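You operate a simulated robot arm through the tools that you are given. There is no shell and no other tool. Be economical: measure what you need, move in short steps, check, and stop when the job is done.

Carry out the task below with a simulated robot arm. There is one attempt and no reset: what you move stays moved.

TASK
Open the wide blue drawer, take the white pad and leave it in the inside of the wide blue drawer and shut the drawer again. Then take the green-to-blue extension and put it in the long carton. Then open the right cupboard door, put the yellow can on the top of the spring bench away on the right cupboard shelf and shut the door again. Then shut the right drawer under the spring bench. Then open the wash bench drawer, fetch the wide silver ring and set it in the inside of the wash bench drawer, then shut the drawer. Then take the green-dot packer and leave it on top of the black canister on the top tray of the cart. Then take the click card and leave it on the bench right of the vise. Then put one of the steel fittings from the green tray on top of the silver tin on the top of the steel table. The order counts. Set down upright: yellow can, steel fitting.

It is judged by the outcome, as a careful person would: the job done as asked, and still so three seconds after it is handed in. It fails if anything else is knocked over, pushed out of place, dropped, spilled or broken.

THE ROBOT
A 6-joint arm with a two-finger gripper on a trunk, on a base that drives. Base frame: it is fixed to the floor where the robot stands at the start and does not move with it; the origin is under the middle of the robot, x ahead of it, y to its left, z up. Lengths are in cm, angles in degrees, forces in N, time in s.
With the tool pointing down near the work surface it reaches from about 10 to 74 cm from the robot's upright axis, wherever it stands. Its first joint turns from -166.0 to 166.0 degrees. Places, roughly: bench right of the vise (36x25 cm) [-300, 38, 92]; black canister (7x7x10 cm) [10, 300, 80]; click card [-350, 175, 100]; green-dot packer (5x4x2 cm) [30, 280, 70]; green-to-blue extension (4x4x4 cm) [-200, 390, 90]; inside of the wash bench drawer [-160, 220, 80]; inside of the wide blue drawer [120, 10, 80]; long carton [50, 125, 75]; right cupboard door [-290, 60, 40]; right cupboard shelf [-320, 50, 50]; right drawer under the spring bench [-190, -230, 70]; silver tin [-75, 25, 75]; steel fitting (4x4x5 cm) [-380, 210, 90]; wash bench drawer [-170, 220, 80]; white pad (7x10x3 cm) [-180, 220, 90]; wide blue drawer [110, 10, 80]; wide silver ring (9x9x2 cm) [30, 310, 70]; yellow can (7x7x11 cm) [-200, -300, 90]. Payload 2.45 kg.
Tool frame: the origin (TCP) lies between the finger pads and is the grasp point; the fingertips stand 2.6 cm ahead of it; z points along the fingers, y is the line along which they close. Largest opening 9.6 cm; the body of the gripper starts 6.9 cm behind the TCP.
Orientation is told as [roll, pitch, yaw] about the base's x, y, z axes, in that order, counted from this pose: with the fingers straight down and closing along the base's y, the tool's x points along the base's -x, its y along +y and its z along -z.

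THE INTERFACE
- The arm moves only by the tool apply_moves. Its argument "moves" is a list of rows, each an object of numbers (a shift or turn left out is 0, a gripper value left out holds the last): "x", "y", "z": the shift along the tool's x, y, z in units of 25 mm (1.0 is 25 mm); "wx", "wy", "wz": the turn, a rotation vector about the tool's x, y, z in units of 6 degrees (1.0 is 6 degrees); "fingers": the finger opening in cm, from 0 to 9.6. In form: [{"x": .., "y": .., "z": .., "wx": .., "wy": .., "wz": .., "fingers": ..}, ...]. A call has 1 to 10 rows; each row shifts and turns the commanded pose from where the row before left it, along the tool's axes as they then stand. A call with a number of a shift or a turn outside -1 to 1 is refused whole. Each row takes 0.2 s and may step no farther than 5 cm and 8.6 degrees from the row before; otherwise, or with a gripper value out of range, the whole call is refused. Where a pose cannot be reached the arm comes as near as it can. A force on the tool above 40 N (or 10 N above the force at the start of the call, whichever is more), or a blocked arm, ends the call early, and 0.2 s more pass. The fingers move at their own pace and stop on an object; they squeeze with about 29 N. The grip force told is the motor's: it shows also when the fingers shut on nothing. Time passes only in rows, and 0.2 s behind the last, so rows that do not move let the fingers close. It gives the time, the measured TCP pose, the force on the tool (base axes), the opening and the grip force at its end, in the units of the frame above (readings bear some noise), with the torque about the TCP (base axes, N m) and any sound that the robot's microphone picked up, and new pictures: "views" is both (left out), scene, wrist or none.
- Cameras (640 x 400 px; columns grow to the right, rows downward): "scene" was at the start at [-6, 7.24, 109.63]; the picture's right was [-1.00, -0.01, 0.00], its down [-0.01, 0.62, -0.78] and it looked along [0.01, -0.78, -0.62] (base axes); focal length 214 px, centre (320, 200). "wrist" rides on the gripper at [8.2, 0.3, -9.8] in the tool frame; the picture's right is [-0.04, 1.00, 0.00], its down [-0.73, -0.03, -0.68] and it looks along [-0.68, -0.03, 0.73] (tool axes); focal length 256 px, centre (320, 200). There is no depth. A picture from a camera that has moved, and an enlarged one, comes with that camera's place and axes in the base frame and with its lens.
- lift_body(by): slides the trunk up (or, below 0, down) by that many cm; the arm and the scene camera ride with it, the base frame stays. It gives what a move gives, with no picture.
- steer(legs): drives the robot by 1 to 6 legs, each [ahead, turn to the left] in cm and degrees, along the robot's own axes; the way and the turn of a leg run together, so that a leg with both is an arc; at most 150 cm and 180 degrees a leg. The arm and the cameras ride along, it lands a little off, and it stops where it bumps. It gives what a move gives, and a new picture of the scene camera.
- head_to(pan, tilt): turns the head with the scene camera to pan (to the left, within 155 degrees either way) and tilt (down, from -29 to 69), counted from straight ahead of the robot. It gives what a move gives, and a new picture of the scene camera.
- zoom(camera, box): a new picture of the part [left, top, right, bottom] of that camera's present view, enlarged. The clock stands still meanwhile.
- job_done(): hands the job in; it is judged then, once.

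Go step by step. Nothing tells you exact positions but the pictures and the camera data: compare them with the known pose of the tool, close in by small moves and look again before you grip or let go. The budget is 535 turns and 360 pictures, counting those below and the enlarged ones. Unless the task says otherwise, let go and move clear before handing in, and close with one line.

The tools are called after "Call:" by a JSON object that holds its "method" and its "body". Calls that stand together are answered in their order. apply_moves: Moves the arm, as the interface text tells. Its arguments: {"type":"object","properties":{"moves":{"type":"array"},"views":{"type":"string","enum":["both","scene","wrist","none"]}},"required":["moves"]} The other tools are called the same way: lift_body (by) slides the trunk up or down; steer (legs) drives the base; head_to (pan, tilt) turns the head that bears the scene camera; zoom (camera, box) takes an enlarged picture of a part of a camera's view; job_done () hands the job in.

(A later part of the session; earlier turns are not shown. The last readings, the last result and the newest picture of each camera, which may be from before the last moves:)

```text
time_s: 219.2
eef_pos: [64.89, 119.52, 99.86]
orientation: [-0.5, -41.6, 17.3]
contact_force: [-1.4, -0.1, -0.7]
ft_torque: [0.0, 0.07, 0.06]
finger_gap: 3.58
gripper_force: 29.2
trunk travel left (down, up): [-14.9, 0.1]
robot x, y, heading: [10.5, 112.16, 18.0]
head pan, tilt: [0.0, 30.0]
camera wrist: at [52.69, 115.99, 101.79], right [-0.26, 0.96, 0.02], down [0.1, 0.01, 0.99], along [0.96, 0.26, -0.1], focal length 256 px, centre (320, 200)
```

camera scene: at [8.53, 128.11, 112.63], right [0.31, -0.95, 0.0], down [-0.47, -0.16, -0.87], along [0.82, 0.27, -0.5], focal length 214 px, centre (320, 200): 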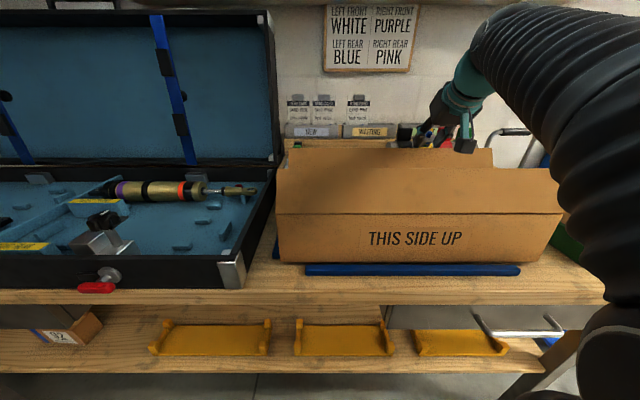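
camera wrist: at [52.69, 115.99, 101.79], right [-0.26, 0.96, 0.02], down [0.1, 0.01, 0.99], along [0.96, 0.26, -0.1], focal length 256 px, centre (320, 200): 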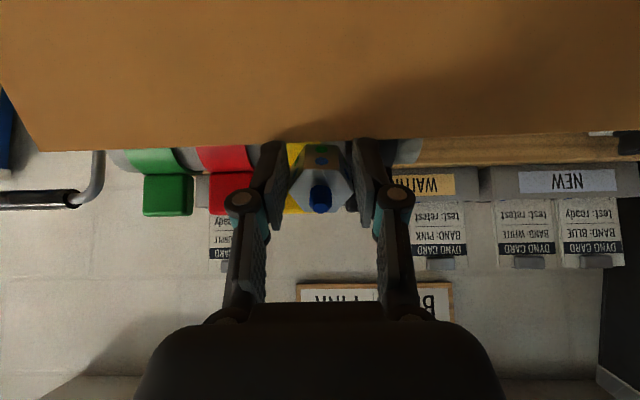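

The back flap edge is at u≈98.5, z≈97; the front flap edge about u≈87. I move 6 cm back to the centre of the opening and untilt there.

Call:
{"method": "apply_moves", "body": {"moves": [{"z": -0.55, "x": 0.6}, {"z": -0.55, "x": 0.6}, {"z": -0.55, "x": 0.6}], "views": "none"}}

Call:
{"method": "apply_moves", "body": {"moves": [{"wy": 1}, {"wy": 1}, {"wy": 1}, {"wy": 1}, {"wy": 1}, {"wy": 1}, {"wy": 0.95}], "views": "both"}}

```text
time_s: 220.1
eef_pos: [59.12, 117.66, 100.77]
orientation: [-0.9, -42.6, 17.4]
contact_force: [0.6, -2.2, 12.7]
ft_torque: [0.19, -0.18, 0.05]
finger_gap: 3.16
gripper_force: 28.7
trunk travel left (down, up): [-14.9, 0.1]
robot x, y, heading: [10.96, 112.57, 18.4]
head pan, tilt: [0.0, 30.0]
stopped in row 3: the force on the tool passed its limit at 43 N (the readings are from after the stop); the commanded pose is now the measured one
```

```text
time_s: 220.8
eef_pos: [58.95, 117.76, 101.13]
orientation: [-0.9, -30.5, 17.4]
contact_force: [1.2, -0.9, 14.7]
ft_torque: [0.2, -0.09, 0.17]
finger_gap: 3.13
gripper_force: 28.5
trunk travel left (down, up): [-14.9, 0.1]
robot x, y, heading: [10.59, 112.46, 18.0]
head pan, tilt: [0.0, 30.0]
stopped in row 3: the force on the tool passed its limit at 42 N (the readings are from after the stop); the commanded pose is now the measured one
camera scene: at [8.52, 128.1, 112.59], right [0.31, -0.95, 0.0], down [-0.47, -0.16, -0.87], along [0.82, 0.27, -0.5], focal length 214 px, centre (320, 200)
camera wrist: at [47.37, 114.46, 105.36], right [-0.26, 0.97, 0.01], down [0.28, 0.07, 0.96], along [0.93, 0.25, -0.29], focal length 256 px, centre (320, 200)
```

scene: 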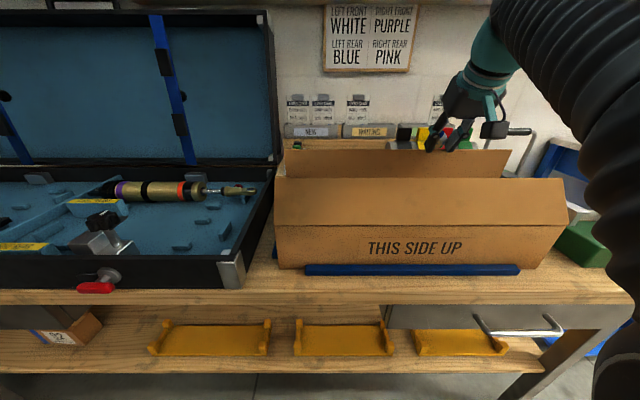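
wrist: 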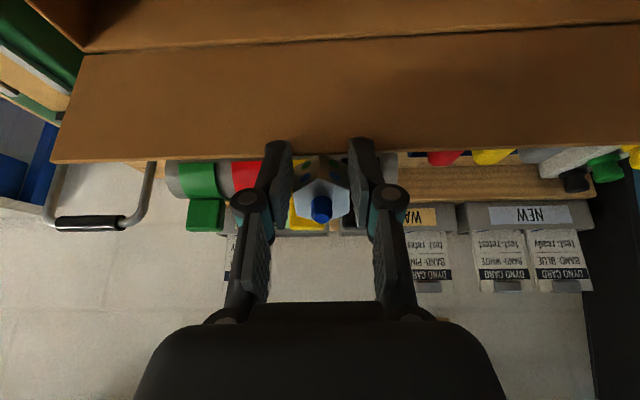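

The piece caught the back flap again and dragged the carton slightly. I raise straight up to get clear and look.

Call:
{"method": "apply_moves", "body": {"moves": [{"z": -0.69, "x": -0.4}, {"z": -0.69, "x": -0.4}], "views": "both"}}

Call:
{"method": "zoom", "body": {"camera": "scene", "box": [260, 70, 600, 290]}}

```text
time_s: 221.4
eef_pos: [59.16, 117.8, 104.79]
orientation: [-0.8, -30.3, 17.2]
contact_force: [0.2, -0.6, -0.6]
ft_torque: [0.0, 0.03, 0.01]
finger_gap: 3.14
gripper_force: 29.3
trunk travel left (down, up): [-14.9, 0.1]
robot x, y, heading: [10.94, 112.17, 18.2]
head pan, tilt: [0.0, 30.0]
camera scene: at [8.58, 128.11, 112.61], right [0.31, -0.95, 0.0], down [-0.48, -0.16, -0.87], along [0.82, 0.27, -0.5], focal length 214 px, centre (320, 200)
camera wrist: at [47.38, 114.5, 109.14], right [-0.26, 0.97, 0.01], down [0.29, 0.07, 0.96], along [0.92, 0.25, -0.29], focal length 256 px, centre (320, 200)
```

scene: 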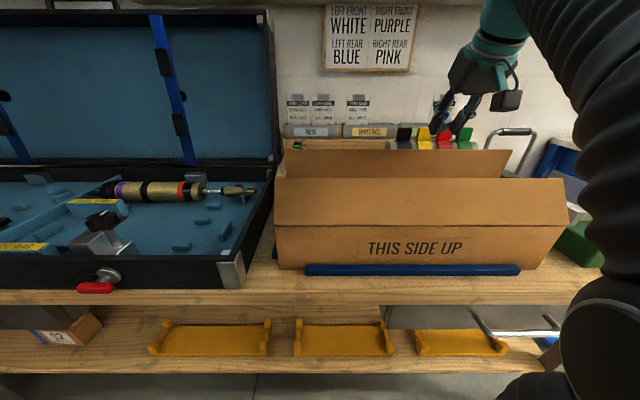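
wrist: 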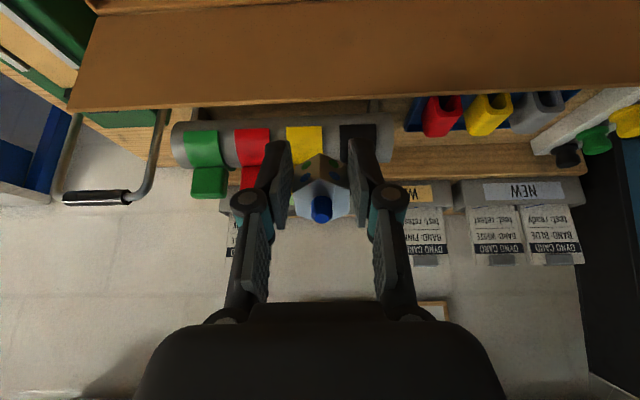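

```text
1.82 times, centred on (430, 180) of scene
camera zoom: at [8.58, 128.11, 112.61], right [0.31, -0.95, 0.0], down [-0.48, -0.16, -0.87], along [0.82, 0.27, -0.5], focal length 390 px, centre (120, 236)
```

zoom: 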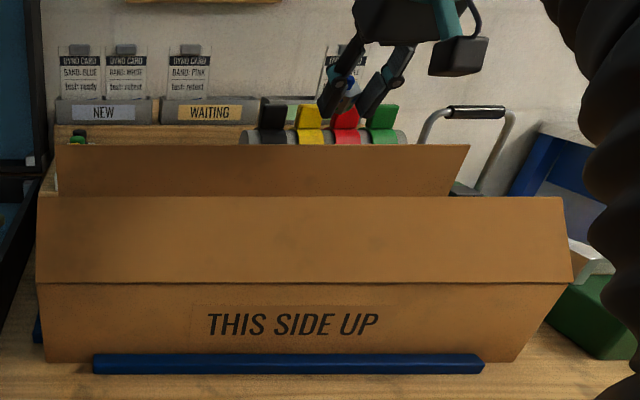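

Now clear at z 105. The carton shifted about 2 cm toward me against its blue stop; its opening spans u≈82–97. I'll move 3 cm back, untilt and turn the gripper 90° so it fits inside.

Call:
{"method": "apply_moves", "body": {"moves": [{"z": -0.3, "x": 0.52}, {"z": -0.3, "x": 0.52}, {"wy": 1}, {"wy": 1}, {"wy": 1}, {"wy": 1}, {"wy": 1}], "views": "wrist"}}

```text
time_s: 223.0
eef_pos: [55.59, 116.82, 100.94]
orientation: [-0.8, -0.6, 16.9]
contact_force: [-0.2, -0.1, -0.8]
ft_torque: [0.0, -0.02, -0.02]
finger_gap: 3.14
gripper_force: 28.8
out of reach, approached as far as the arm can: row 6, 7
trunk travel left (down, up): [-14.9, 0.1]
robot x, y, heading: [10.84, 112.21, 18.2]
head pan, tilt: [0.0, 30.0]
camera wrist: at [47.47, 114.68, 110.59], right [-0.25, 0.97, -0.01], down [0.7, 0.19, 0.69], along [0.67, 0.16, -0.73], focal length 256 px, centre (320, 200)
```

wrist: 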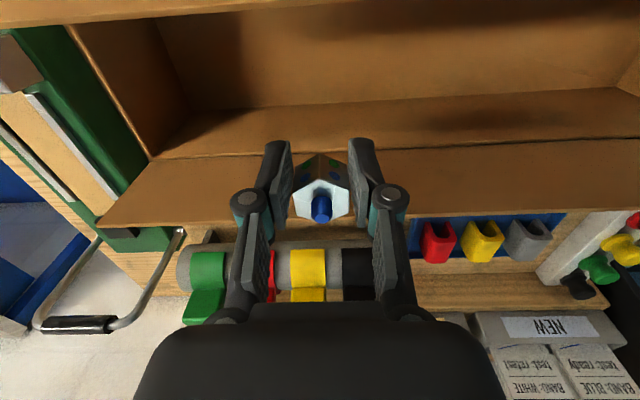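

I now see into the empty carton: interior u≈82.5–95.5, and I'm over the middle. I turn the gripper 90° so the camera stays clear of the front flap.

Call:
{"method": "apply_moves", "body": {"moves": [{"wz": 1}, {"wz": 1}, {"wz": 1}, {"wz": 1}, {"wz": 1}, {"wz": 1}, {"wz": 1}, {"wz": 1}, {"wz": 1}, {"wz": 1}], "views": "none"}}

Call:
{"method": "apply_moves", "body": {"moves": [{"wz": 1}, {"wz": 1}, {"wz": 1}, {"wz": 1}, {"wz": 1}], "views": "wrist"}}

```text
time_s: 225.2
eef_pos: [55.53, 116.8, 100.72]
orientation: [0.1, -0.8, -43.2]
contact_force: [-0.1, 0.4, -1.4]
ft_torque: [0.01, -0.01, 0.01]
finger_gap: 3.1
gripper_force: 28.6
trunk travel left (down, up): [-14.9, 0.1]
robot x, y, heading: [10.85, 112.16, 18.1]
head pan, tilt: [0.0, 30.0]
```

```text
time_s: 226.4
eef_pos: [55.63, 116.88, 100.72]
orientation: [0.4, -0.7, -73.1]
contact_force: [0.9, 0.2, -0.5]
ft_torque: [0.01, 0.02, -0.01]
finger_gap: 3.14
gripper_force: 29.4
trunk travel left (down, up): [-14.9, 0.1]
robot x, y, heading: [10.45, 112.28, 18.2]
head pan, tilt: [0.0, 30.0]
camera wrist: at [53.35, 124.73, 110.47], right [0.97, 0.25, 0.01], down [0.18, -0.7, 0.69], along [0.18, -0.66, -0.73], focal length 256 px, centre (320, 200)
```

wrist: 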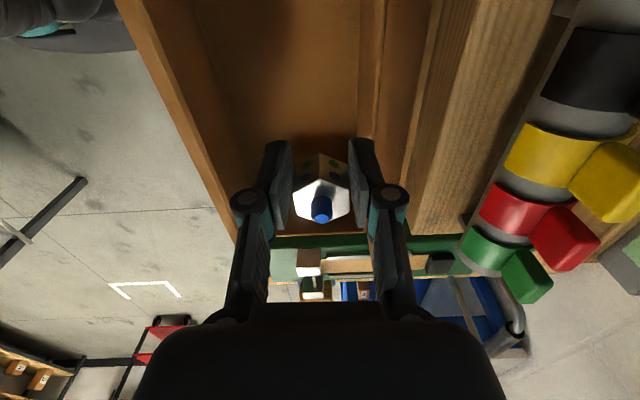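

The box walls run on both sides; I shift ~2 cm back to centre and lower 9 cm.

Call:
{"method": "apply_moves", "body": {"moves": [{"y": -0.6}, {"z": 0.9}, {"z": 0.9}, {"z": 0.9}, {"z": 0.9}], "views": "both"}}

```text
time_s: 227.6
eef_pos: [54.37, 116.35, 91.89]
orientation: [0.2, -0.7, -73.1]
contact_force: [0.1, 0.5, -0.7]
ft_torque: [0.01, 0.01, -0.03]
finger_gap: 3.14
gripper_force: 29.4
trunk travel left (down, up): [-14.9, 0.1]
robot x, y, heading: [10.66, 112.37, 18.4]
head pan, tilt: [0.0, 30.0]
camera scene: at [8.58, 128.11, 112.62], right [0.31, -0.95, 0.0], down [-0.47, -0.16, -0.87], along [0.82, 0.27, -0.5], focal length 214 px, centre (320, 200)
camera wrist: at [52.18, 124.14, 101.48], right [0.97, 0.25, 0.0], down [0.18, -0.7, 0.69], along [0.18, -0.66, -0.73], focal length 256 px, centre (320, 200)
```

scene: 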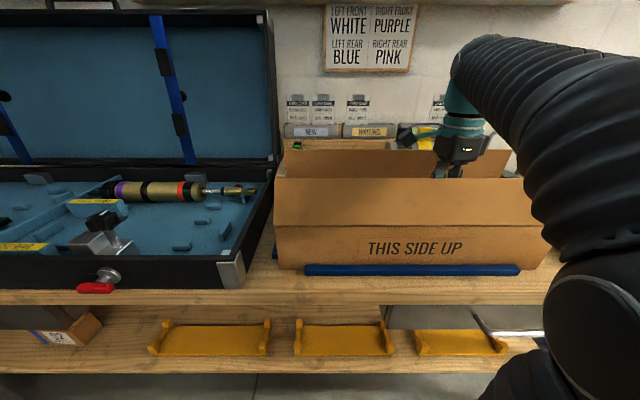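
wrist: 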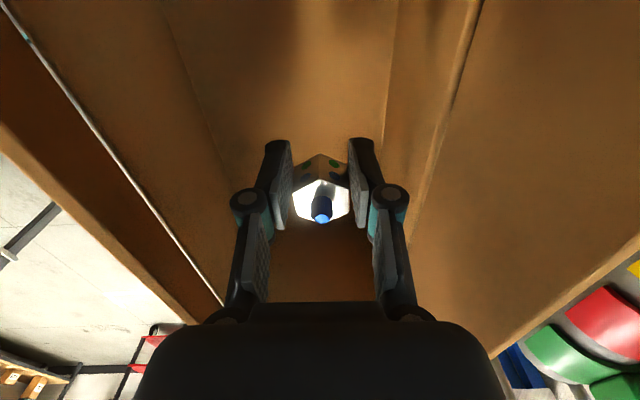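

Plenty of room inside. Continue lowering until contact.

Call:
{"method": "apply_moves", "body": {"moves": [{"z": 0.9}, {"z": 0.9}, {"z": 0.6}], "views": "wrist"}}

```text
time_s: 228.4
eef_pos: [54.29, 116.31, 85.97]
orientation: [0.2, -0.7, -73.2]
contact_force: [0.1, 1.0, 0.1]
ft_torque: [0.03, -0.04, -0.02]
finger_gap: 3.13
gripper_force: 29.0
trunk travel left (down, up): [-14.9, 0.1]
robot x, y, heading: [11.0, 111.84, 18.3]
head pan, tilt: [0.0, 30.0]
camera wrist: at [52.14, 124.15, 95.61], right [0.97, 0.25, 0.0], down [0.18, -0.7, 0.69], along [0.18, -0.66, -0.73], focal length 256 px, centre (320, 200)
```

wrist: 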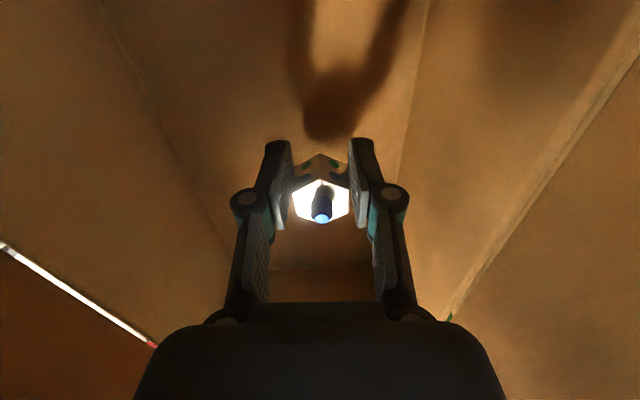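

Call:
{"method": "apply_moves", "body": {"moves": [{"z": 0.5}, {"z": 0.5}, {"z": 0.4}], "views": "wrist"}}

```text
time_s: 229.2
eef_pos: [54.34, 116.19, 83.18]
orientation: [0.9, -0.8, -73.1]
contact_force: [-4.6, -0.7, 14.8]
ft_torque: [0.09, 0.49, 0.05]
finger_gap: 3.12
gripper_force: 29.0
trunk travel left (down, up): [-14.9, 0.1]
robot x, y, heading: [10.59, 112.16, 18.1]
head pan, tilt: [0.0, 30.0]
stopped in row 3: the force on the tool passed its limit at 48 N (the readings are from after the stop); the commanded pose is now the measured one
camera wrist: at [52.01, 124.11, 92.77], right [0.97, 0.25, 0.02], down [0.17, -0.7, 0.69], along [0.18, -0.66, -0.72], focal length 256 px, centre (320, 200)
```

wrist: 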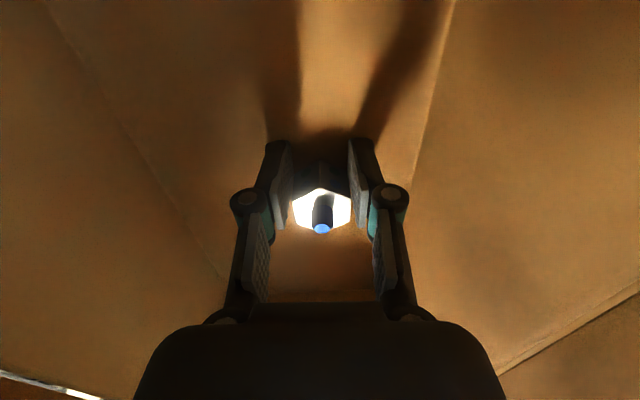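

Contact with the carton floor. Release and rise.

Call:
{"method": "apply_moves", "body": {"moves": [{"z": -0.1, "fingers": 5}, {"fingers": 5}, {"z": -0.5}, {"z": -1}, {"z": -1}, {"z": -1}, {"z": -1}, {"z": -1}, {"z": -1}, {"z": -0.7}], "views": "both"}}

```text
time_s: 231.4
eef_pos: [53.99, 116.43, 101.22]
orientation: [0.8, -0.8, -73.1]
contact_force: [0.4, -0.7, 0.1]
ft_torque: [0.02, 0.01, 0.03]
finger_gap: 5.04
gripper_force: 0.0
trunk travel left (down, up): [-14.9, 0.1]
robot x, y, heading: [10.81, 112.09, 18.1]
head pan, tilt: [0.0, 30.0]
camera scene: at [8.58, 128.11, 112.62], right [0.31, -0.95, 0.0], down [-0.47, -0.16, -0.87], along [0.82, 0.27, -0.5], focal length 214 px, centre (320, 200)
camera wrist: at [51.72, 124.39, 110.9], right [0.97, 0.25, 0.01], down [0.17, -0.7, 0.69], along [0.18, -0.66, -0.72], focal length 256 px, centre (320, 200)
```

scene: 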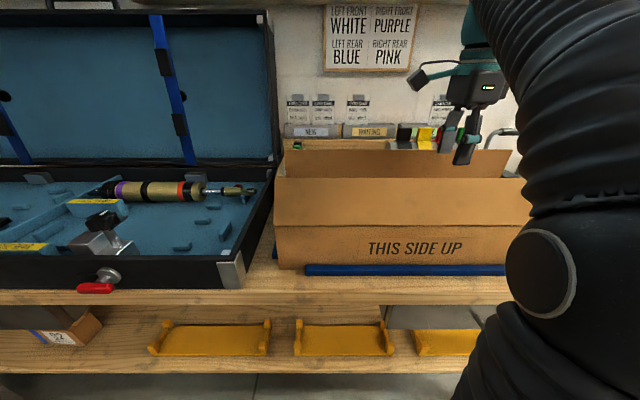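
wrist: 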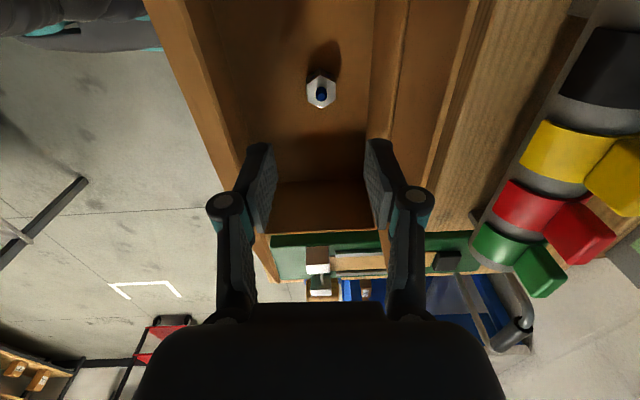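

The extension stands inside the carton. I tilt and raise to clear the front flap before backing away.

Call:
{"method": "apply_moves", "body": {"moves": [{"wx": -1, "z": -0.5}, {"wx": -1, "z": -0.5}, {"wx": -1, "z": -0.5}, {"wx": -1, "z": -0.4}, {"wx": -1, "z": -0.3}], "views": "none"}}

```text
time_s: 232.6
eef_pos: [53.07, 116.07, 106.57]
orientation: [30.7, -0.8, -73.1]
contact_force: [0.0, 0.1, 0.0]
ft_torque: [0.02, 0.05, 0.0]
finger_gap: 4.98
gripper_force: 0.1
trunk travel left (down, up): [-14.9, 0.1]
robot x, y, heading: [10.72, 112.02, 18.1]
head pan, tilt: [0.0, 30.0]
```

Call:
{"method": "steer", "body": {"legs": [[-28, 0], [0, -90], [138, 0], [0, -90], [150, 0], [52, 0]]}}

```text
time_s: 258.4
eef_pos: [-203.49, -100.86, 106.57]
orientation: [30.7, -0.8, 108.7]
contact_force: [-0.1, 0.1, 0.4]
ft_torque: [0.02, 0.03, -0.03]
finger_gap: 4.99
gripper_force: 0.1
trunk travel left (down, up): [-14.9, 0.1]
robot x, y, heading: [-161.51, -95.43, -160.1]
head pan, tilt: [0.0, 30.0]
camera scene: at [-159.01, -111.15, 112.62], right [-0.34, 0.94, 0.0], down [0.47, 0.17, -0.87], along [-0.81, -0.3, -0.5], focal length 214 px, centre (320, 200)
```

scene: 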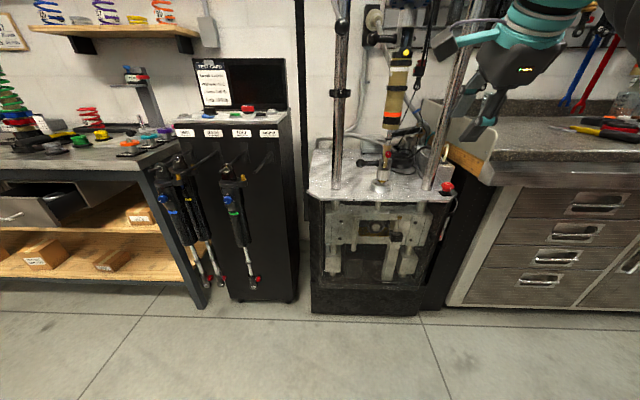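

I see the main bench to the right, and the spring bench to the left with its open drawer. I go to the cupboard doors.

Call:
{"method": "steer", "body": {"legs": [[0, -91], [150, 0], [0, 88]]}}

```text
time_s: 273.4
eef_pos: [-253.57, 46.5, 106.63]
orientation: [30.7, -0.9, 103.6]
contact_force: [0.4, 0.7, 0.2]
ft_torque: [0.04, 0.01, -0.01]
finger_gap: 4.98
gripper_force: 0.0
trunk travel left (down, up): [-14.9, 0.1]
robot x, y, heading: [-211.14, 48.05, -164.8]
head pan, tilt: [0.0, 30.0]
camera scene: at [-210.11, 32.17, 112.62], right [-0.26, 0.97, 0.0], down [0.48, 0.13, -0.87], along [-0.84, -0.22, -0.5], focal length 214 px, centre (320, 200)
```

scene: 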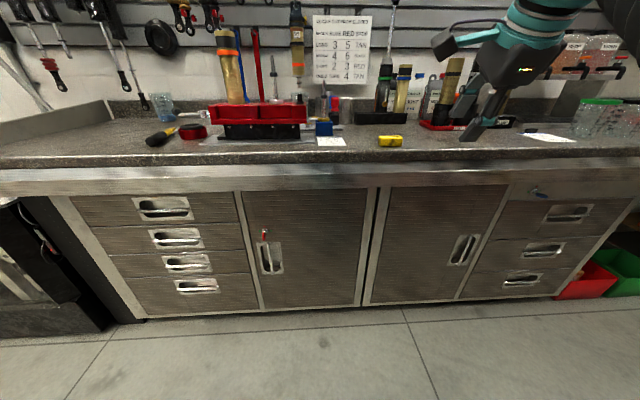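

The right door is the one with the recessed vertical handle at about (-300,78,42), hinged at its left (v≈131). I zoom on it.

Call:
{"method": "zoom", "body": {"camera": "scene", "box": [350, 180, 520, 310]}}

```text
3.08 times, centred on (435, 245) of scene
camera zoom: at [-210.11, 32.17, 112.62], right [-0.26, 0.97, 0.0], down [0.48, 0.13, -0.87], along [-0.84, -0.22, -0.5], focal length 660 px, centre (-34, 62)
```

zoom: 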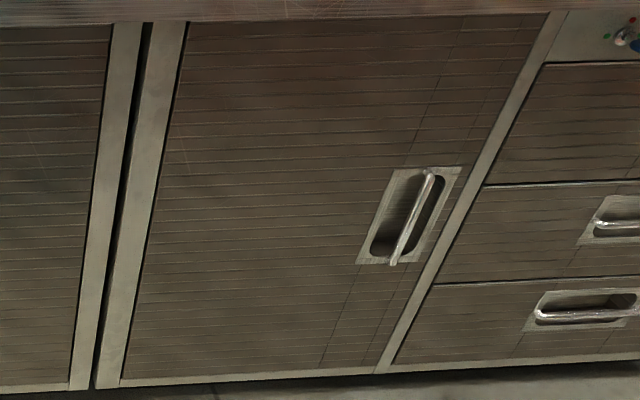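

The handle is a vertical bar at about u=-259, v=164, z=44. I reorient the tool to point forward, with the fingers closing sideways and the camera on top.

Call:
{"method": "apply_moves", "body": {"moves": [{"z": 0.45, "y": 0.75}, {"z": 0.45, "y": 0.75}, {"wx": -0.556, "wy": 0.556, "wz": 0.964}, {"wx": -0.556, "wy": 0.556, "wz": 0.964}, {"wx": -0.556, "wy": 0.556, "wz": 0.964}, {"wx": -0.556, "wy": 0.556, "wz": 0.964}, {"wx": -0.556, "wy": 0.556, "wz": 0.964}, {"wx": -0.556, "wy": 0.556, "wz": 0.964}, {"wx": -0.556, "wy": 0.556, "wz": 0.964}], "views": "none"}}

Call:
{"method": "apply_moves", "body": {"moves": [{"wx": -0.556, "wy": 0.556, "wz": 0.964}, {"wx": -0.556, "wy": 0.556, "wz": 0.964}, {"wx": -0.556, "wy": 0.556, "wz": 0.964}, {"wx": -0.556, "wy": 0.556, "wz": 0.964}, {"wx": -0.556, "wy": 0.556, "wz": 0.964}, {"wx": -0.556, "wy": 0.556, "wz": 0.964}, {"wx": -0.556, "wy": 0.556, "wz": 0.964}], "views": "wrist"}}

```text
time_s: 275.4
eef_pos: [-257.91, 45.47, 106.64]
orientation: [48.9, 43.2, 86.8]
contact_force: [-0.2, 0.7, 0.4]
ft_torque: [0.01, -0.02, -0.02]
finger_gap: 5.01
gripper_force: 0.1
trunk travel left (down, up): [-14.9, 0.1]
robot x, y, heading: [-211.36, 48.36, -165.1]
head pan, tilt: [0.0, 30.0]
```

```text
time_s: 277.0
eef_pos: [-257.73, 45.6, 106.5]
orientation: [138.7, 88.9, 152.0]
contact_force: [-1.1, 0.8, 0.0]
ft_torque: [-0.03, 0.02, 0.03]
finger_gap: 4.99
gripper_force: 0.1
trunk travel left (down, up): [-14.9, 0.1]
robot x, y, heading: [-210.9, 47.92, -165.3]
head pan, tilt: [0.0, 30.0]
camera wrist: at [-248.23, 47.89, 114.56], right [-0.23, 0.97, -0.03], down [0.66, 0.14, -0.74], along [-0.72, -0.19, -0.67], focal length 256 px, centre (320, 200)
```

wrist: 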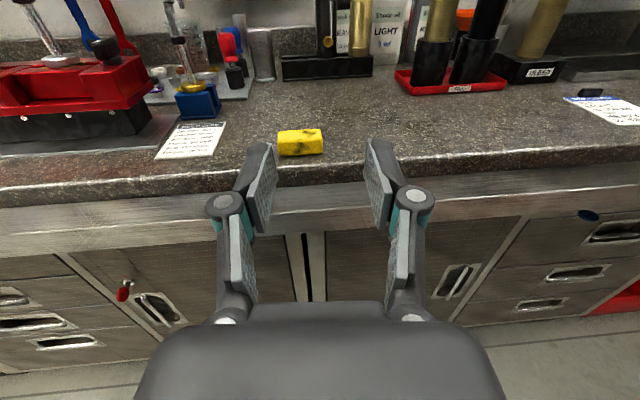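

Now I shift the robot to stand in front of the right door.

Call:
{"method": "steer", "body": {"legs": [[0, -74], [39, 0], [0, 77]]}}

Call:
{"method": "lift_body", "body": {"by": -14.5}}

Call:
{"method": "head_to", "body": {"pan": 0, "tilt": 40}}

```text
time_s: 286.0
eef_pos: [-277.73, 75.62, 106.64]
orientation: [132.7, 88.9, 150.0]
contact_force: [0.9, -0.4, -0.4]
ft_torque: [0.03, 0.01, 0.03]
finger_gap: 4.96
gripper_force: 0.1
trunk travel left (down, up): [-14.9, 0.1]
robot x, y, heading: [-231.32, 81.5, -161.3]
head pan, tilt: [0.0, 30.0]
camera scene: at [-229.19, 65.61, 112.62], right [-0.32, 0.95, 0.0], down [0.47, 0.16, -0.87], along [-0.82, -0.28, -0.5], focal length 214 px, centre (320, 200)
```

scene: 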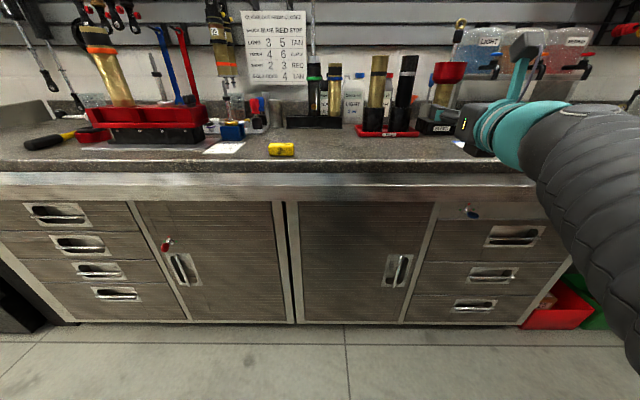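

```text
time_s: 287.7
eef_pos: [-277.68, 75.57, 92.16]
orientation: [132.7, 88.9, 150.1]
contact_force: [-0.3, 0.0, 0.4]
ft_torque: [-0.01, 0.01, -0.01]
finger_gap: 5.01
gripper_force: 0.0
trunk travel left (down, up): [-0.4, 14.6]
robot x, y, heading: [-231.01, 81.34, -161.5]
head pan, tilt: [0.0, 30.0]
```

```text
time_s: 288.4
eef_pos: [-277.67, 75.78, 92.18]
orientation: [132.6, 88.9, 150.0]
contact_force: [0.1, -0.4, 0.6]
ft_torque: [0.01, 0.01, 0.01]
finger_gap: 5.01
gripper_force: 0.1
trunk travel left (down, up): [-0.4, 14.6]
robot x, y, heading: [-230.98, 81.48, -161.7]
head pan, tilt: [0.0, 40.0]
camera scene: at [-228.68, 65.78, 96.59], right [-0.32, 0.95, 0.0], down [0.61, 0.21, -0.77], along [-0.73, -0.24, -0.64], focal length 214 px, centre (320, 200)
```

scene: 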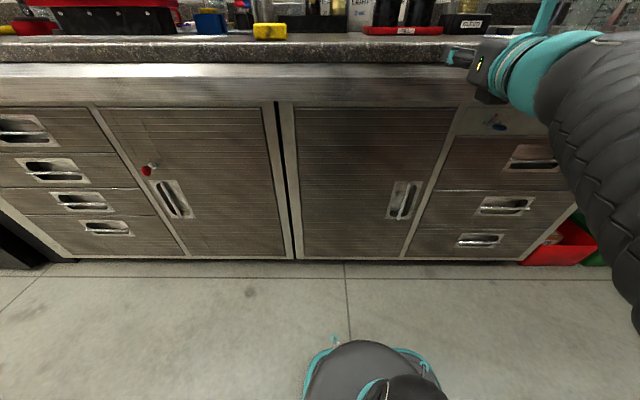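

Handle confirmed near u=-259.5, v=163.7, z=45. I lower the gripper to that height.

Call:
{"method": "apply_moves", "body": {"moves": [{"x": -1}, {"x": -1}, {"x": -1}, {"x": -1}, {"x": -1}, {"x": -1}, {"x": -1}, {"x": -1}, {"x": -1}, {"x": -1}], "views": "none"}}

Call:
{"method": "apply_moves", "body": {"moves": [{"x": -1, "y": 0.3}, {"x": -1, "y": 0.3}, {"x": -1, "y": 0.3}, {"x": -1, "y": 0.3}, {"x": -1, "y": 0.3}, {"x": -1, "y": 0.3}, {"x": -1, "y": 0.3}, {"x": -1, "y": 0.3}, {"x": -0.8, "y": 0.3}], "views": "both"}}

```text
time_s: 290.6
eef_pos: [-279.85, 76.19, 68.69]
orientation: [129.4, 89.0, 146.6]
contact_force: [0.2, -0.4, 0.7]
ft_torque: [0.0, 0.01, -0.02]
finger_gap: 5.0
gripper_force: 0.1
out of reach, approached as far as the arm can: row 9, 10
trunk travel left (down, up): [-0.4, 14.6]
robot x, y, heading: [-231.37, 81.52, -161.5]
head pan, tilt: [0.0, 40.0]
```

```text
time_s: 292.6
eef_pos: [-286.61, 84.08, 49.76]
orientation: [133.6, 89.0, 150.9]
contact_force: [-0.2, 0.0, 0.2]
ft_torque: [-0.04, 0.02, -0.02]
finger_gap: 5.04
gripper_force: 0.1
out of reach, approached as far as the arm can: row 1, 2, 3, 4, 5, 6
trunk travel left (down, up): [-0.4, 14.6]
robot x, y, heading: [-231.0, 81.51, -161.7]
head pan, tilt: [0.0, 40.0]
camera scene: at [-228.68, 65.79, 96.59], right [-0.32, 0.95, 0.0], down [0.61, 0.21, -0.77], along [-0.73, -0.24, -0.64], focal length 214 px, centre (320, 200)
camera wrist: at [-277.33, 87.07, 57.77], right [-0.3, 0.95, -0.03], down [0.64, 0.18, -0.74], along [-0.7, -0.24, -0.67], focal length 256 px, centre (320, 200)
```

scene: 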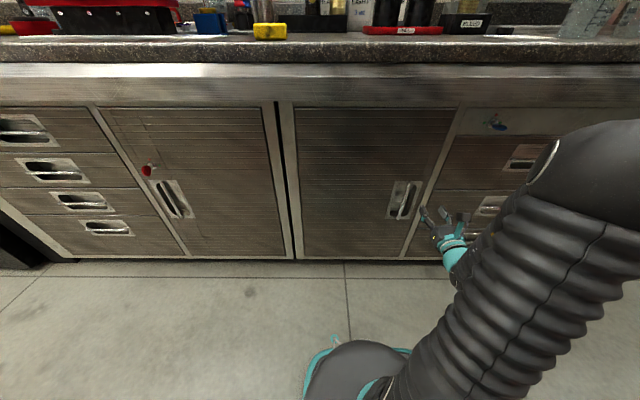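
wrist: 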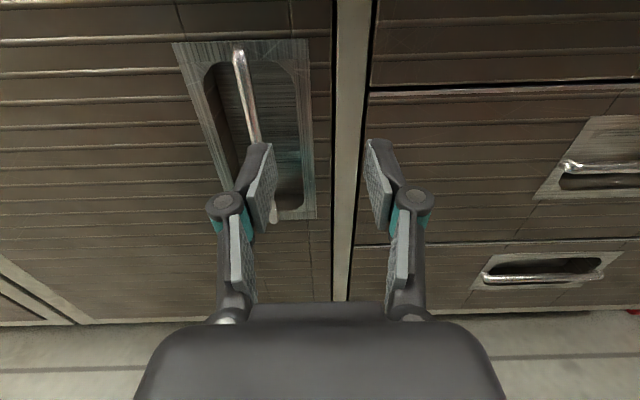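

Bar is ~6 cm left of the gripper, z 33–53. I align and approach.

Call:
{"method": "apply_moves", "body": {"moves": [{"x": -0.6, "y": -0.85, "z": 0.4}, {"x": -0.6, "y": -0.85, "z": 0.4}, {"x": -0.6, "y": -0.8, "z": 0.4}], "views": "wrist"}}

```text
time_s: 293.4
eef_pos: [-288.58, 77.17, 45.35]
orientation: [133.0, 88.9, 150.4]
contact_force: [0.0, 0.9, 0.0]
ft_torque: [-0.02, -0.01, 0.03]
finger_gap: 5.0
gripper_force: 0.0
out of reach, approached as far as the arm can: row 1, 2
trunk travel left (down, up): [-0.4, 14.6]
robot x, y, heading: [-231.26, 81.18, -161.4]
head pan, tilt: [0.0, 40.0]
camera wrist: at [-279.21, 80.35, 53.32], right [-0.3, 0.95, -0.03], down [0.64, 0.18, -0.74], along [-0.7, -0.24, -0.67], focal length 256 px, centre (320, 200)
```

wrist: 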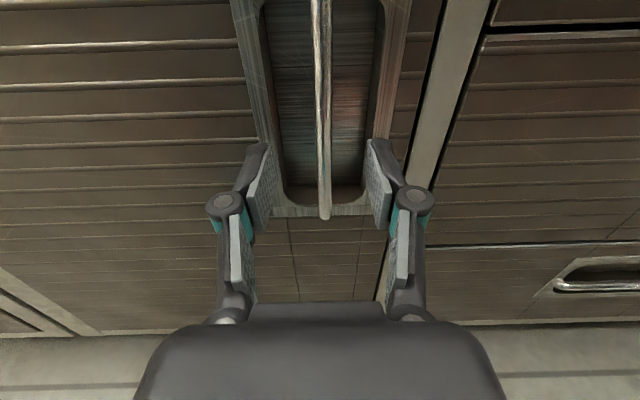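

Call:
{"method": "apply_moves", "body": {"moves": [{"fingers": 3}, {"fingers": 3, "z": 0.8}, {"z": 0.8}, {"z": 0.8}], "views": "both"}}

```text
time_s: 294.4
eef_pos: [-294.27, 75.52, 45.41]
orientation: [132.6, 88.8, 150.0]
contact_force: [-0.7, 0.2, 0.3]
ft_torque: [0.04, -0.03, -0.02]
finger_gap: 3.0
gripper_force: 0.1
trunk travel left (down, up): [-0.4, 14.6]
robot x, y, heading: [-230.93, 80.92, -161.7]
head pan, tilt: [0.0, 40.0]
camera scene: at [-228.68, 65.79, 96.59], right [-0.32, 0.95, 0.0], down [0.61, 0.21, -0.77], along [-0.73, -0.24, -0.64], focal length 214 px, centre (320, 200)
camera wrist: at [-284.97, 78.49, 53.43], right [-0.3, 0.95, -0.03], down [0.64, 0.18, -0.74], along [-0.7, -0.24, -0.67], focal length 256 px, centre (320, 200)
```

scene: 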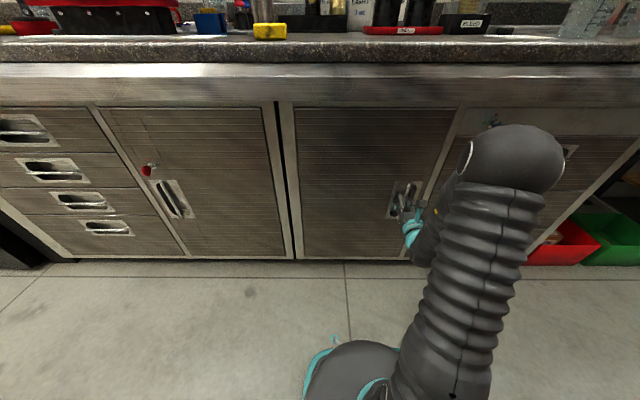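
wrist: 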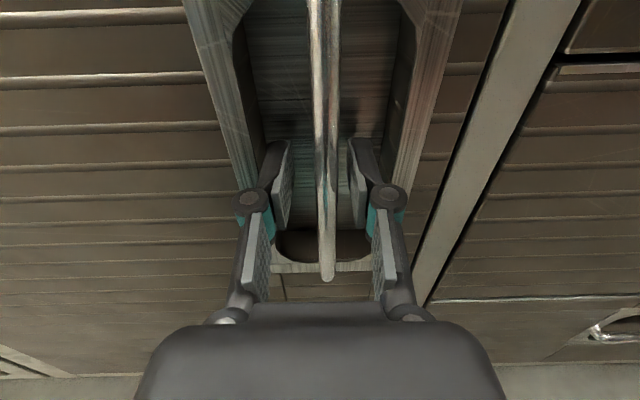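

The bar is between the fingers. 0.8 cm further and close.

Call:
{"method": "apply_moves", "body": {"moves": [{"z": 0.3}, {"fingers": 0}, {"fingers": 0}, {"fingers": 0}], "views": "wrist"}}

```text
time_s: 295.4
eef_pos: [-295.16, 75.6, 45.46]
orientation: [136.8, 88.9, 153.8]
contact_force: [-9.5, 32.4, 0.1]
ft_torque: [-0.58, -0.6, 0.12]
finger_gap: 1.07
gripper_force: 37.2
trunk travel left (down, up): [-0.4, 14.6]
robot x, y, heading: [-231.13, 81.27, -161.5]
head pan, tilt: [0.0, 40.0]
camera wrist: at [-285.73, 78.54, 53.38], right [-0.29, 0.96, -0.03], down [0.65, 0.18, -0.74], along [-0.7, -0.24, -0.67], focal length 256 px, centre (320, 200)
```

wrist: 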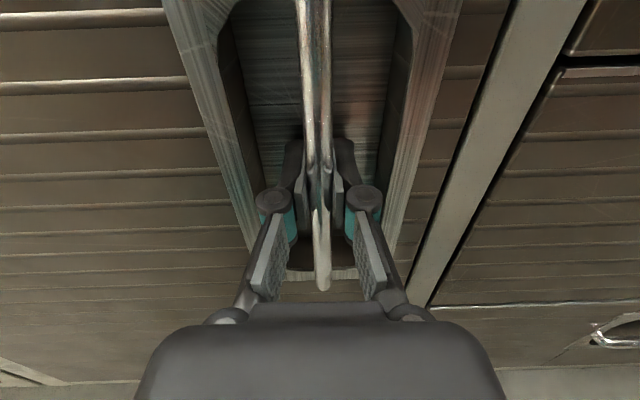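

Gripped. I now pull the door along its arc (hinge ~38 cm to the left), turning the tool with it.

Call:
{"method": "apply_moves", "body": {"moves": [{"y": -0.146, "z": -0.958, "wx": -0.6}, {"y": -0.146, "z": -0.958, "wx": -0.6}, {"y": -0.146, "z": -0.958, "wx": -0.6}], "views": "scene"}}

```text
time_s: 295.7
eef_pos: [-294.22, 75.8, 45.26]
orientation: [142.8, 88.9, 158.0]
contact_force: [-4.9, 7.7, -1.9]
ft_torque: [-0.55, -0.82, 0.03]
finger_gap: 1.04
gripper_force: 37.9
trunk travel left (down, up): [-0.4, 14.6]
robot x, y, heading: [-230.9, 81.63, -161.6]
head pan, tilt: [0.0, 40.0]
stopped in row 1: the force on the tool passed its limit at 47 N (the readings are from after the stop); the commanded pose is now the measured one
camera scene: at [-228.81, 65.81, 96.59], right [-0.31, 0.95, 0.0], down [0.61, 0.2, -0.77], along [-0.73, -0.24, -0.64], focal length 214 px, centre (320, 200)
```

scene: 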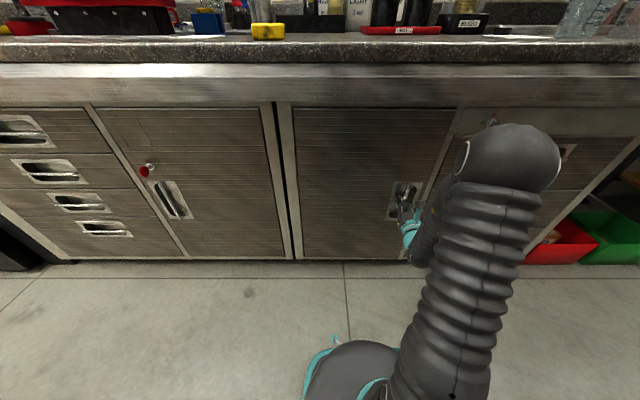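

Call:
{"method": "apply_moves", "body": {"moves": [{"y": -0.07, "z": -0.48, "wx": -0.3}, {"y": -0.07, "z": -0.48, "wx": -0.3}, {"y": -0.07, "z": -0.48, "wx": -0.3}, {"y": -0.07, "z": -0.48, "wx": -0.3}], "views": "scene"}}

```text
time_s: 296.5
eef_pos: [-290.72, 76.56, 45.43]
orientation: [141.2, 89.0, 154.1]
contact_force: [2.3, -7.3, 0.5]
ft_torque: [-0.68, -0.52, 0.01]
finger_gap: 1.05
gripper_force: 37.5
out of reach, approached as far as the arm can: row 2, 3
trunk travel left (down, up): [-0.4, 14.6]
robot x, y, heading: [-230.96, 81.28, -161.4]
head pan, tilt: [0.0, 40.0]
stopped in row 3: the force on the tool passed its limit at 52 N (the readings are from after the stop); the commanded pose is now the measured one
camera scene: at [-228.6, 65.8, 96.59], right [-0.33, 0.95, 0.0], down [0.61, 0.21, -0.77], along [-0.72, -0.25, -0.64], focal length 214 px, centre (320, 200)
```

scene: 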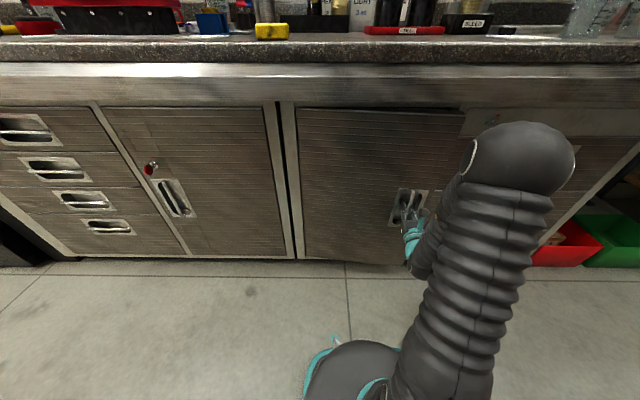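

The door is moving. The arm can't retract further this low, so I'll back the base and correct sideways with the arm.

Call:
{"method": "steer", "body": {"legs": [[-5, 0]]}}

Call:
{"method": "apply_moves", "body": {"moves": [{"y": -0.3, "wx": -0.6}, {"y": -0.3, "wx": -0.6}], "views": "none"}}

```text
time_s: 297.4
eef_pos: [-287.48, 77.05, 45.33]
orientation: [142.8, 88.9, 156.7]
contact_force: [1.1, -0.6, 0.6]
ft_torque: [-0.67, -0.36, 0.04]
finger_gap: 1.01
gripper_force: 37.2
trunk travel left (down, up): [-0.4, 14.6]
robot x, y, heading: [-227.89, 82.43, -160.6]
head pan, tilt: [0.0, 40.0]
stopped in leg 1: the force on the tool passed its limit at 50 N (the readings are from after the stop); the commanded pose is now the measured one
camera scene: at [-225.31, 66.93, 96.59], right [-0.33, 0.94, 0.0], down [0.61, 0.21, -0.77], along [-0.72, -0.25, -0.64], focal length 214 px, centre (320, 200)
```

scene: 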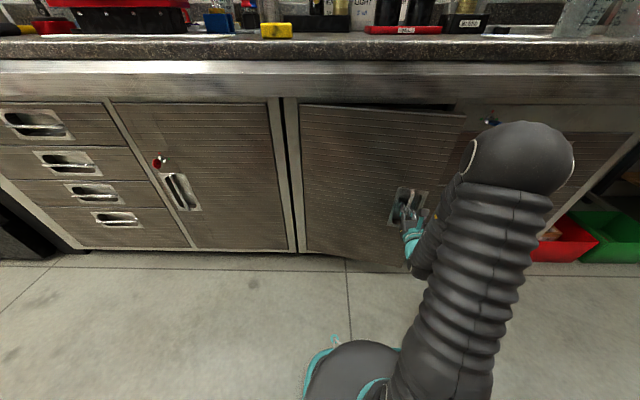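

```text
time_s: 297.8
eef_pos: [-287.2, 77.06, 45.36]
orientation: [138.6, 88.9, 152.3]
contact_force: [1.2, -7.7, -0.7]
ft_torque: [-0.81, -0.21, -0.03]
finger_gap: 1.04
gripper_force: 38.2
out of reach, approached as far as the arm can: row 1
trunk travel left (down, up): [-0.4, 14.6]
robot x, y, heading: [-227.69, 82.76, -160.3]
head pan, tilt: [0.0, 40.0]
stopped in row 1: the force on the tool passed its limit at 58 N (the readings are from after the stop); the commanded pose is now the measured one
```

Call:
{"method": "apply_moves", "body": {"moves": [{"y": -0.1}], "views": "both"}}

```text
time_s: 298.2
eef_pos: [-287.17, 77.1, 45.49]
orientation: [138.6, 88.9, 152.0]
contact_force: [-0.8, 9.4, 0.7]
ft_torque: [-0.53, -0.8, 0.11]
finger_gap: 1.03
gripper_force: 37.2
trunk travel left (down, up): [-0.4, 14.6]
robot x, y, heading: [-228.41, 82.48, -160.3]
head pan, tilt: [0.0, 40.0]
camera scene: at [-225.25, 66.96, 96.59], right [-0.34, 0.94, 0.0], down [0.61, 0.22, -0.77], along [-0.72, -0.26, -0.64], focal length 214 px, centre (320, 200)
camera wrist: at [-277.67, 79.48, 53.38], right [-0.23, 0.97, -0.03], down [0.66, 0.14, -0.74], along [-0.72, -0.19, -0.67], focal length 256 px, centre (320, 200)
```

scene: 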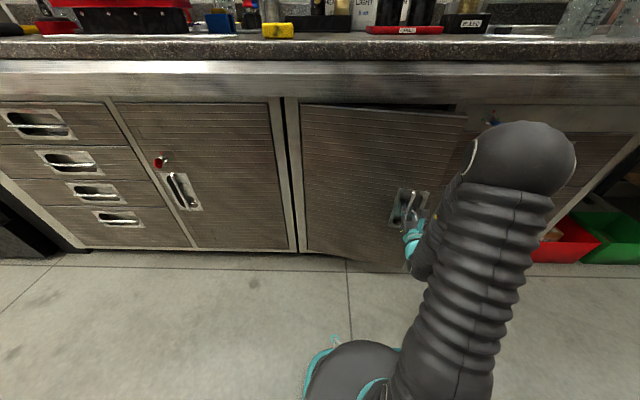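
wrist: 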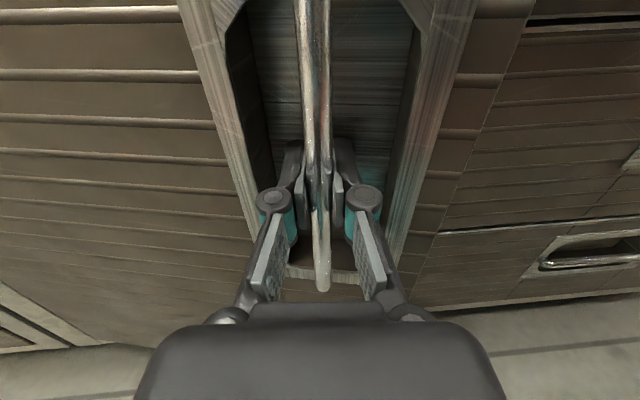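

Tool and door are turning together; the stops come from jerky pulling. I'll pull slower.

Call:
{"method": "apply_moves", "body": {"moves": [{"y": -0.03, "z": -0.2, "wx": -0.2}, {"y": -0.03, "z": -0.2, "wx": -0.2}, {"y": -0.03, "z": -0.2, "wx": -0.2}, {"y": -0.03, "z": -0.2, "wx": -0.2}, {"y": -0.03, "z": -0.2, "wx": -0.2}, {"y": -0.03, "z": -0.2, "wx": -0.2}], "views": "none"}}

```text
time_s: 298.8
eef_pos: [-286.09, 77.11, 45.44]
orientation: [134.9, 89.0, 148.2]
contact_force: [0.4, -8.4, -1.5]
ft_torque: [-0.88, -0.03, -0.02]
finger_gap: 1.04
gripper_force: 37.8
out of reach, approached as far as the arm can: row 2, 3
trunk travel left (down, up): [-0.4, 14.6]
robot x, y, heading: [-228.19, 82.65, -159.8]
head pan, tilt: [0.0, 40.0]
stopped in row 3: the force on the tool passed its limit at 53 N (the readings are from after the stop); the commanded pose is now the measured one
```

The arm is at its folding limit with the trunk this low. I release, back off, raise the trunk 12 cm and re-grip with more room.

Call:
{"method": "apply_moves", "body": {"moves": [{"fingers": 3}, {"fingers": 3}], "views": "none"}}

Call:
{"method": "steer", "body": {"legs": [[-8, 0]]}}

Call:
{"method": "lift_body", "body": {"by": 13}}

Call:
{"method": "apply_moves", "body": {"moves": [{"x": -1}, {"x": -1}, {"x": -1}, {"x": -1}, {"x": -1}, {"x": -0.2}], "views": "both"}}

```text
time_s: 299.4
eef_pos: [-286.0, 77.19, 45.39]
orientation: [134.0, 89.0, 147.2]
contact_force: [0.3, 1.0, 0.3]
ft_torque: [0.03, -0.01, -0.02]
finger_gap: 2.98
gripper_force: 0.1
trunk travel left (down, up): [-0.4, 14.6]
robot x, y, heading: [-228.19, 82.43, -159.8]
head pan, tilt: [0.0, 40.0]
```

```text
time_s: 300.5
eef_pos: [-278.53, 80.08, 45.4]
orientation: [133.9, 88.9, 147.1]
contact_force: [-0.4, 0.3, 0.8]
ft_torque: [0.01, -0.01, -0.01]
finger_gap: 2.99
gripper_force: 0.1
trunk travel left (down, up): [-0.4, 14.6]
robot x, y, heading: [-220.31, 85.18, -160.0]
head pan, tilt: [0.0, 40.0]
camera scene: at [-217.44, 69.77, 96.59], right [-0.34, 0.94, 0.0], down [0.6, 0.22, -0.77], along [-0.72, -0.26, -0.64], focal length 214 px, centre (320, 200)
```

scene: 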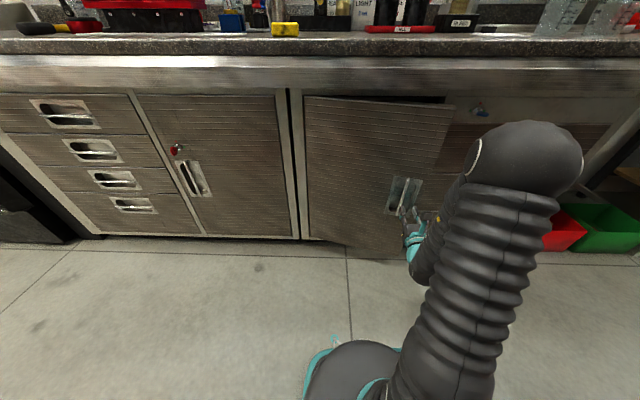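

```text
time_s: 302.1
eef_pos: [-278.43, 80.17, 58.54]
orientation: [133.8, 88.9, 147.0]
contact_force: [-0.1, -0.3, -0.3]
ft_torque: [0.02, 0.01, 0.01]
finger_gap: 3.0
gripper_force: 0.1
trunk travel left (down, up): [-13.4, 1.6]
robot x, y, heading: [-220.39, 85.24, -160.0]
head pan, tilt: [0.0, 40.0]
```

```text
time_s: 303.5
eef_pos: [-278.56, 80.18, 45.4]
orientation: [134.3, 88.9, 147.6]
contact_force: [0.3, 0.1, -0.3]
ft_torque: [0.01, 0.02, 0.03]
finger_gap: 3.0
gripper_force: 0.1
trunk travel left (down, up): [-13.4, 1.6]
robot x, y, heading: [-220.01, 85.79, -159.8]
head pan, tilt: [0.0, 40.0]
camera scene: at [-217.44, 69.77, 109.59], right [-0.34, 0.94, 0.0], down [0.6, 0.22, -0.77], along [-0.72, -0.26, -0.64], focal length 214 px, centre (320, 200)
camera wrist: at [-269.08, 82.53, 53.34], right [-0.23, 0.97, -0.03], down [0.66, 0.13, -0.74], along [-0.72, -0.19, -0.67], focal length 256 px, centre (320, 200)
```

scene: 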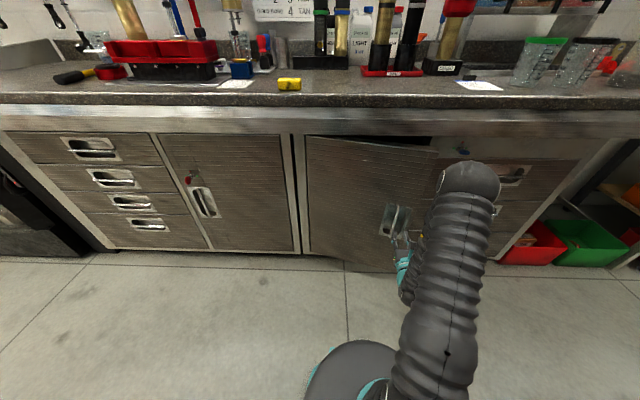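
wrist: 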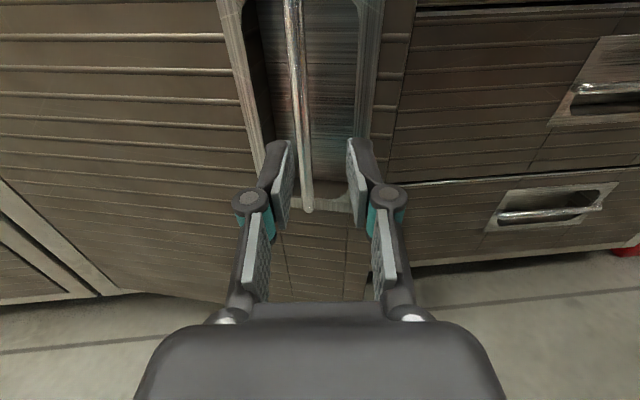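

Re-aligning with the ajar door (≈14°) and re-gripping the bar.

Call:
{"method": "apply_moves", "body": {"moves": [{"wx": -0.75, "y": -0.5}, {"wx": -0.75, "y": -0.5}, {"z": 0.8}, {"z": 0.8}, {"z": 0.7}], "views": "wrist"}}

```text
time_s: 304.7
eef_pos: [-283.79, 81.35, 45.58]
orientation: [138.1, 88.9, 150.0]
contact_force: [-0.4, 0.2, -0.7]
ft_torque: [-0.04, 0.01, 0.0]
finger_gap: 2.98
gripper_force: 0.1
out of reach, approached as far as the arm can: row 1, 2, 4, 5
trunk travel left (down, up): [-13.4, 1.6]
robot x, y, heading: [-220.26, 85.15, -160.0]
head pan, tilt: [0.0, 40.0]
camera wrist: at [-274.18, 83.47, 53.45], right [-0.21, 0.98, -0.03], down [0.66, 0.12, -0.74], along [-0.72, -0.17, -0.67], focal length 256 px, centre (320, 200)
```

wrist: 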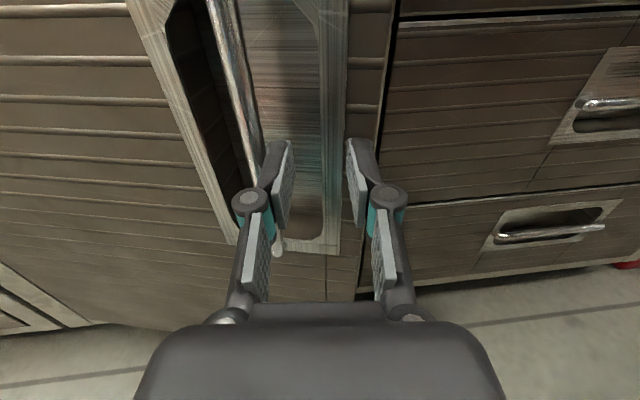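

Turning the tool to the right is limited here. Since the door is ajar ~14°, I'll instead hook it from behind its free edge: approach from the right side at 45° and sweep left. First drive around.

Call:
{"method": "steer", "body": {"legs": [[-14, 0], [0, -99], [100, 0], [0, 142]]}}

```text
time_s: 320.8
eef_pos: [-270.09, 141.73, 45.51]
orientation: [136.9, 88.9, -168.7]
contact_force: [1.2, -0.5, 0.5]
ft_torque: [-0.05, -0.02, 0.01]
finger_gap: 3.0
gripper_force: 0.0
trunk travel left (down, up): [-13.4, 1.6]
robot x, y, heading: [-226.07, 187.41, -117.5]
head pan, tilt: [0.0, 40.0]
camera scene: at [-213.37, 178.04, 109.59], right [-0.89, 0.46, 0.0], down [0.3, 0.57, -0.77], along [-0.35, -0.68, -0.64], focal length 214 px, centre (320, 200)
```

scene: 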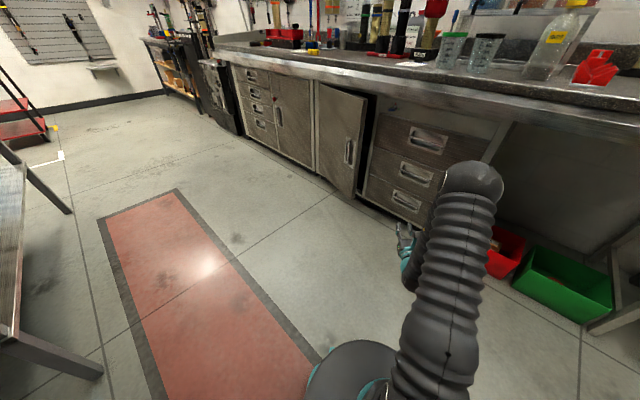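

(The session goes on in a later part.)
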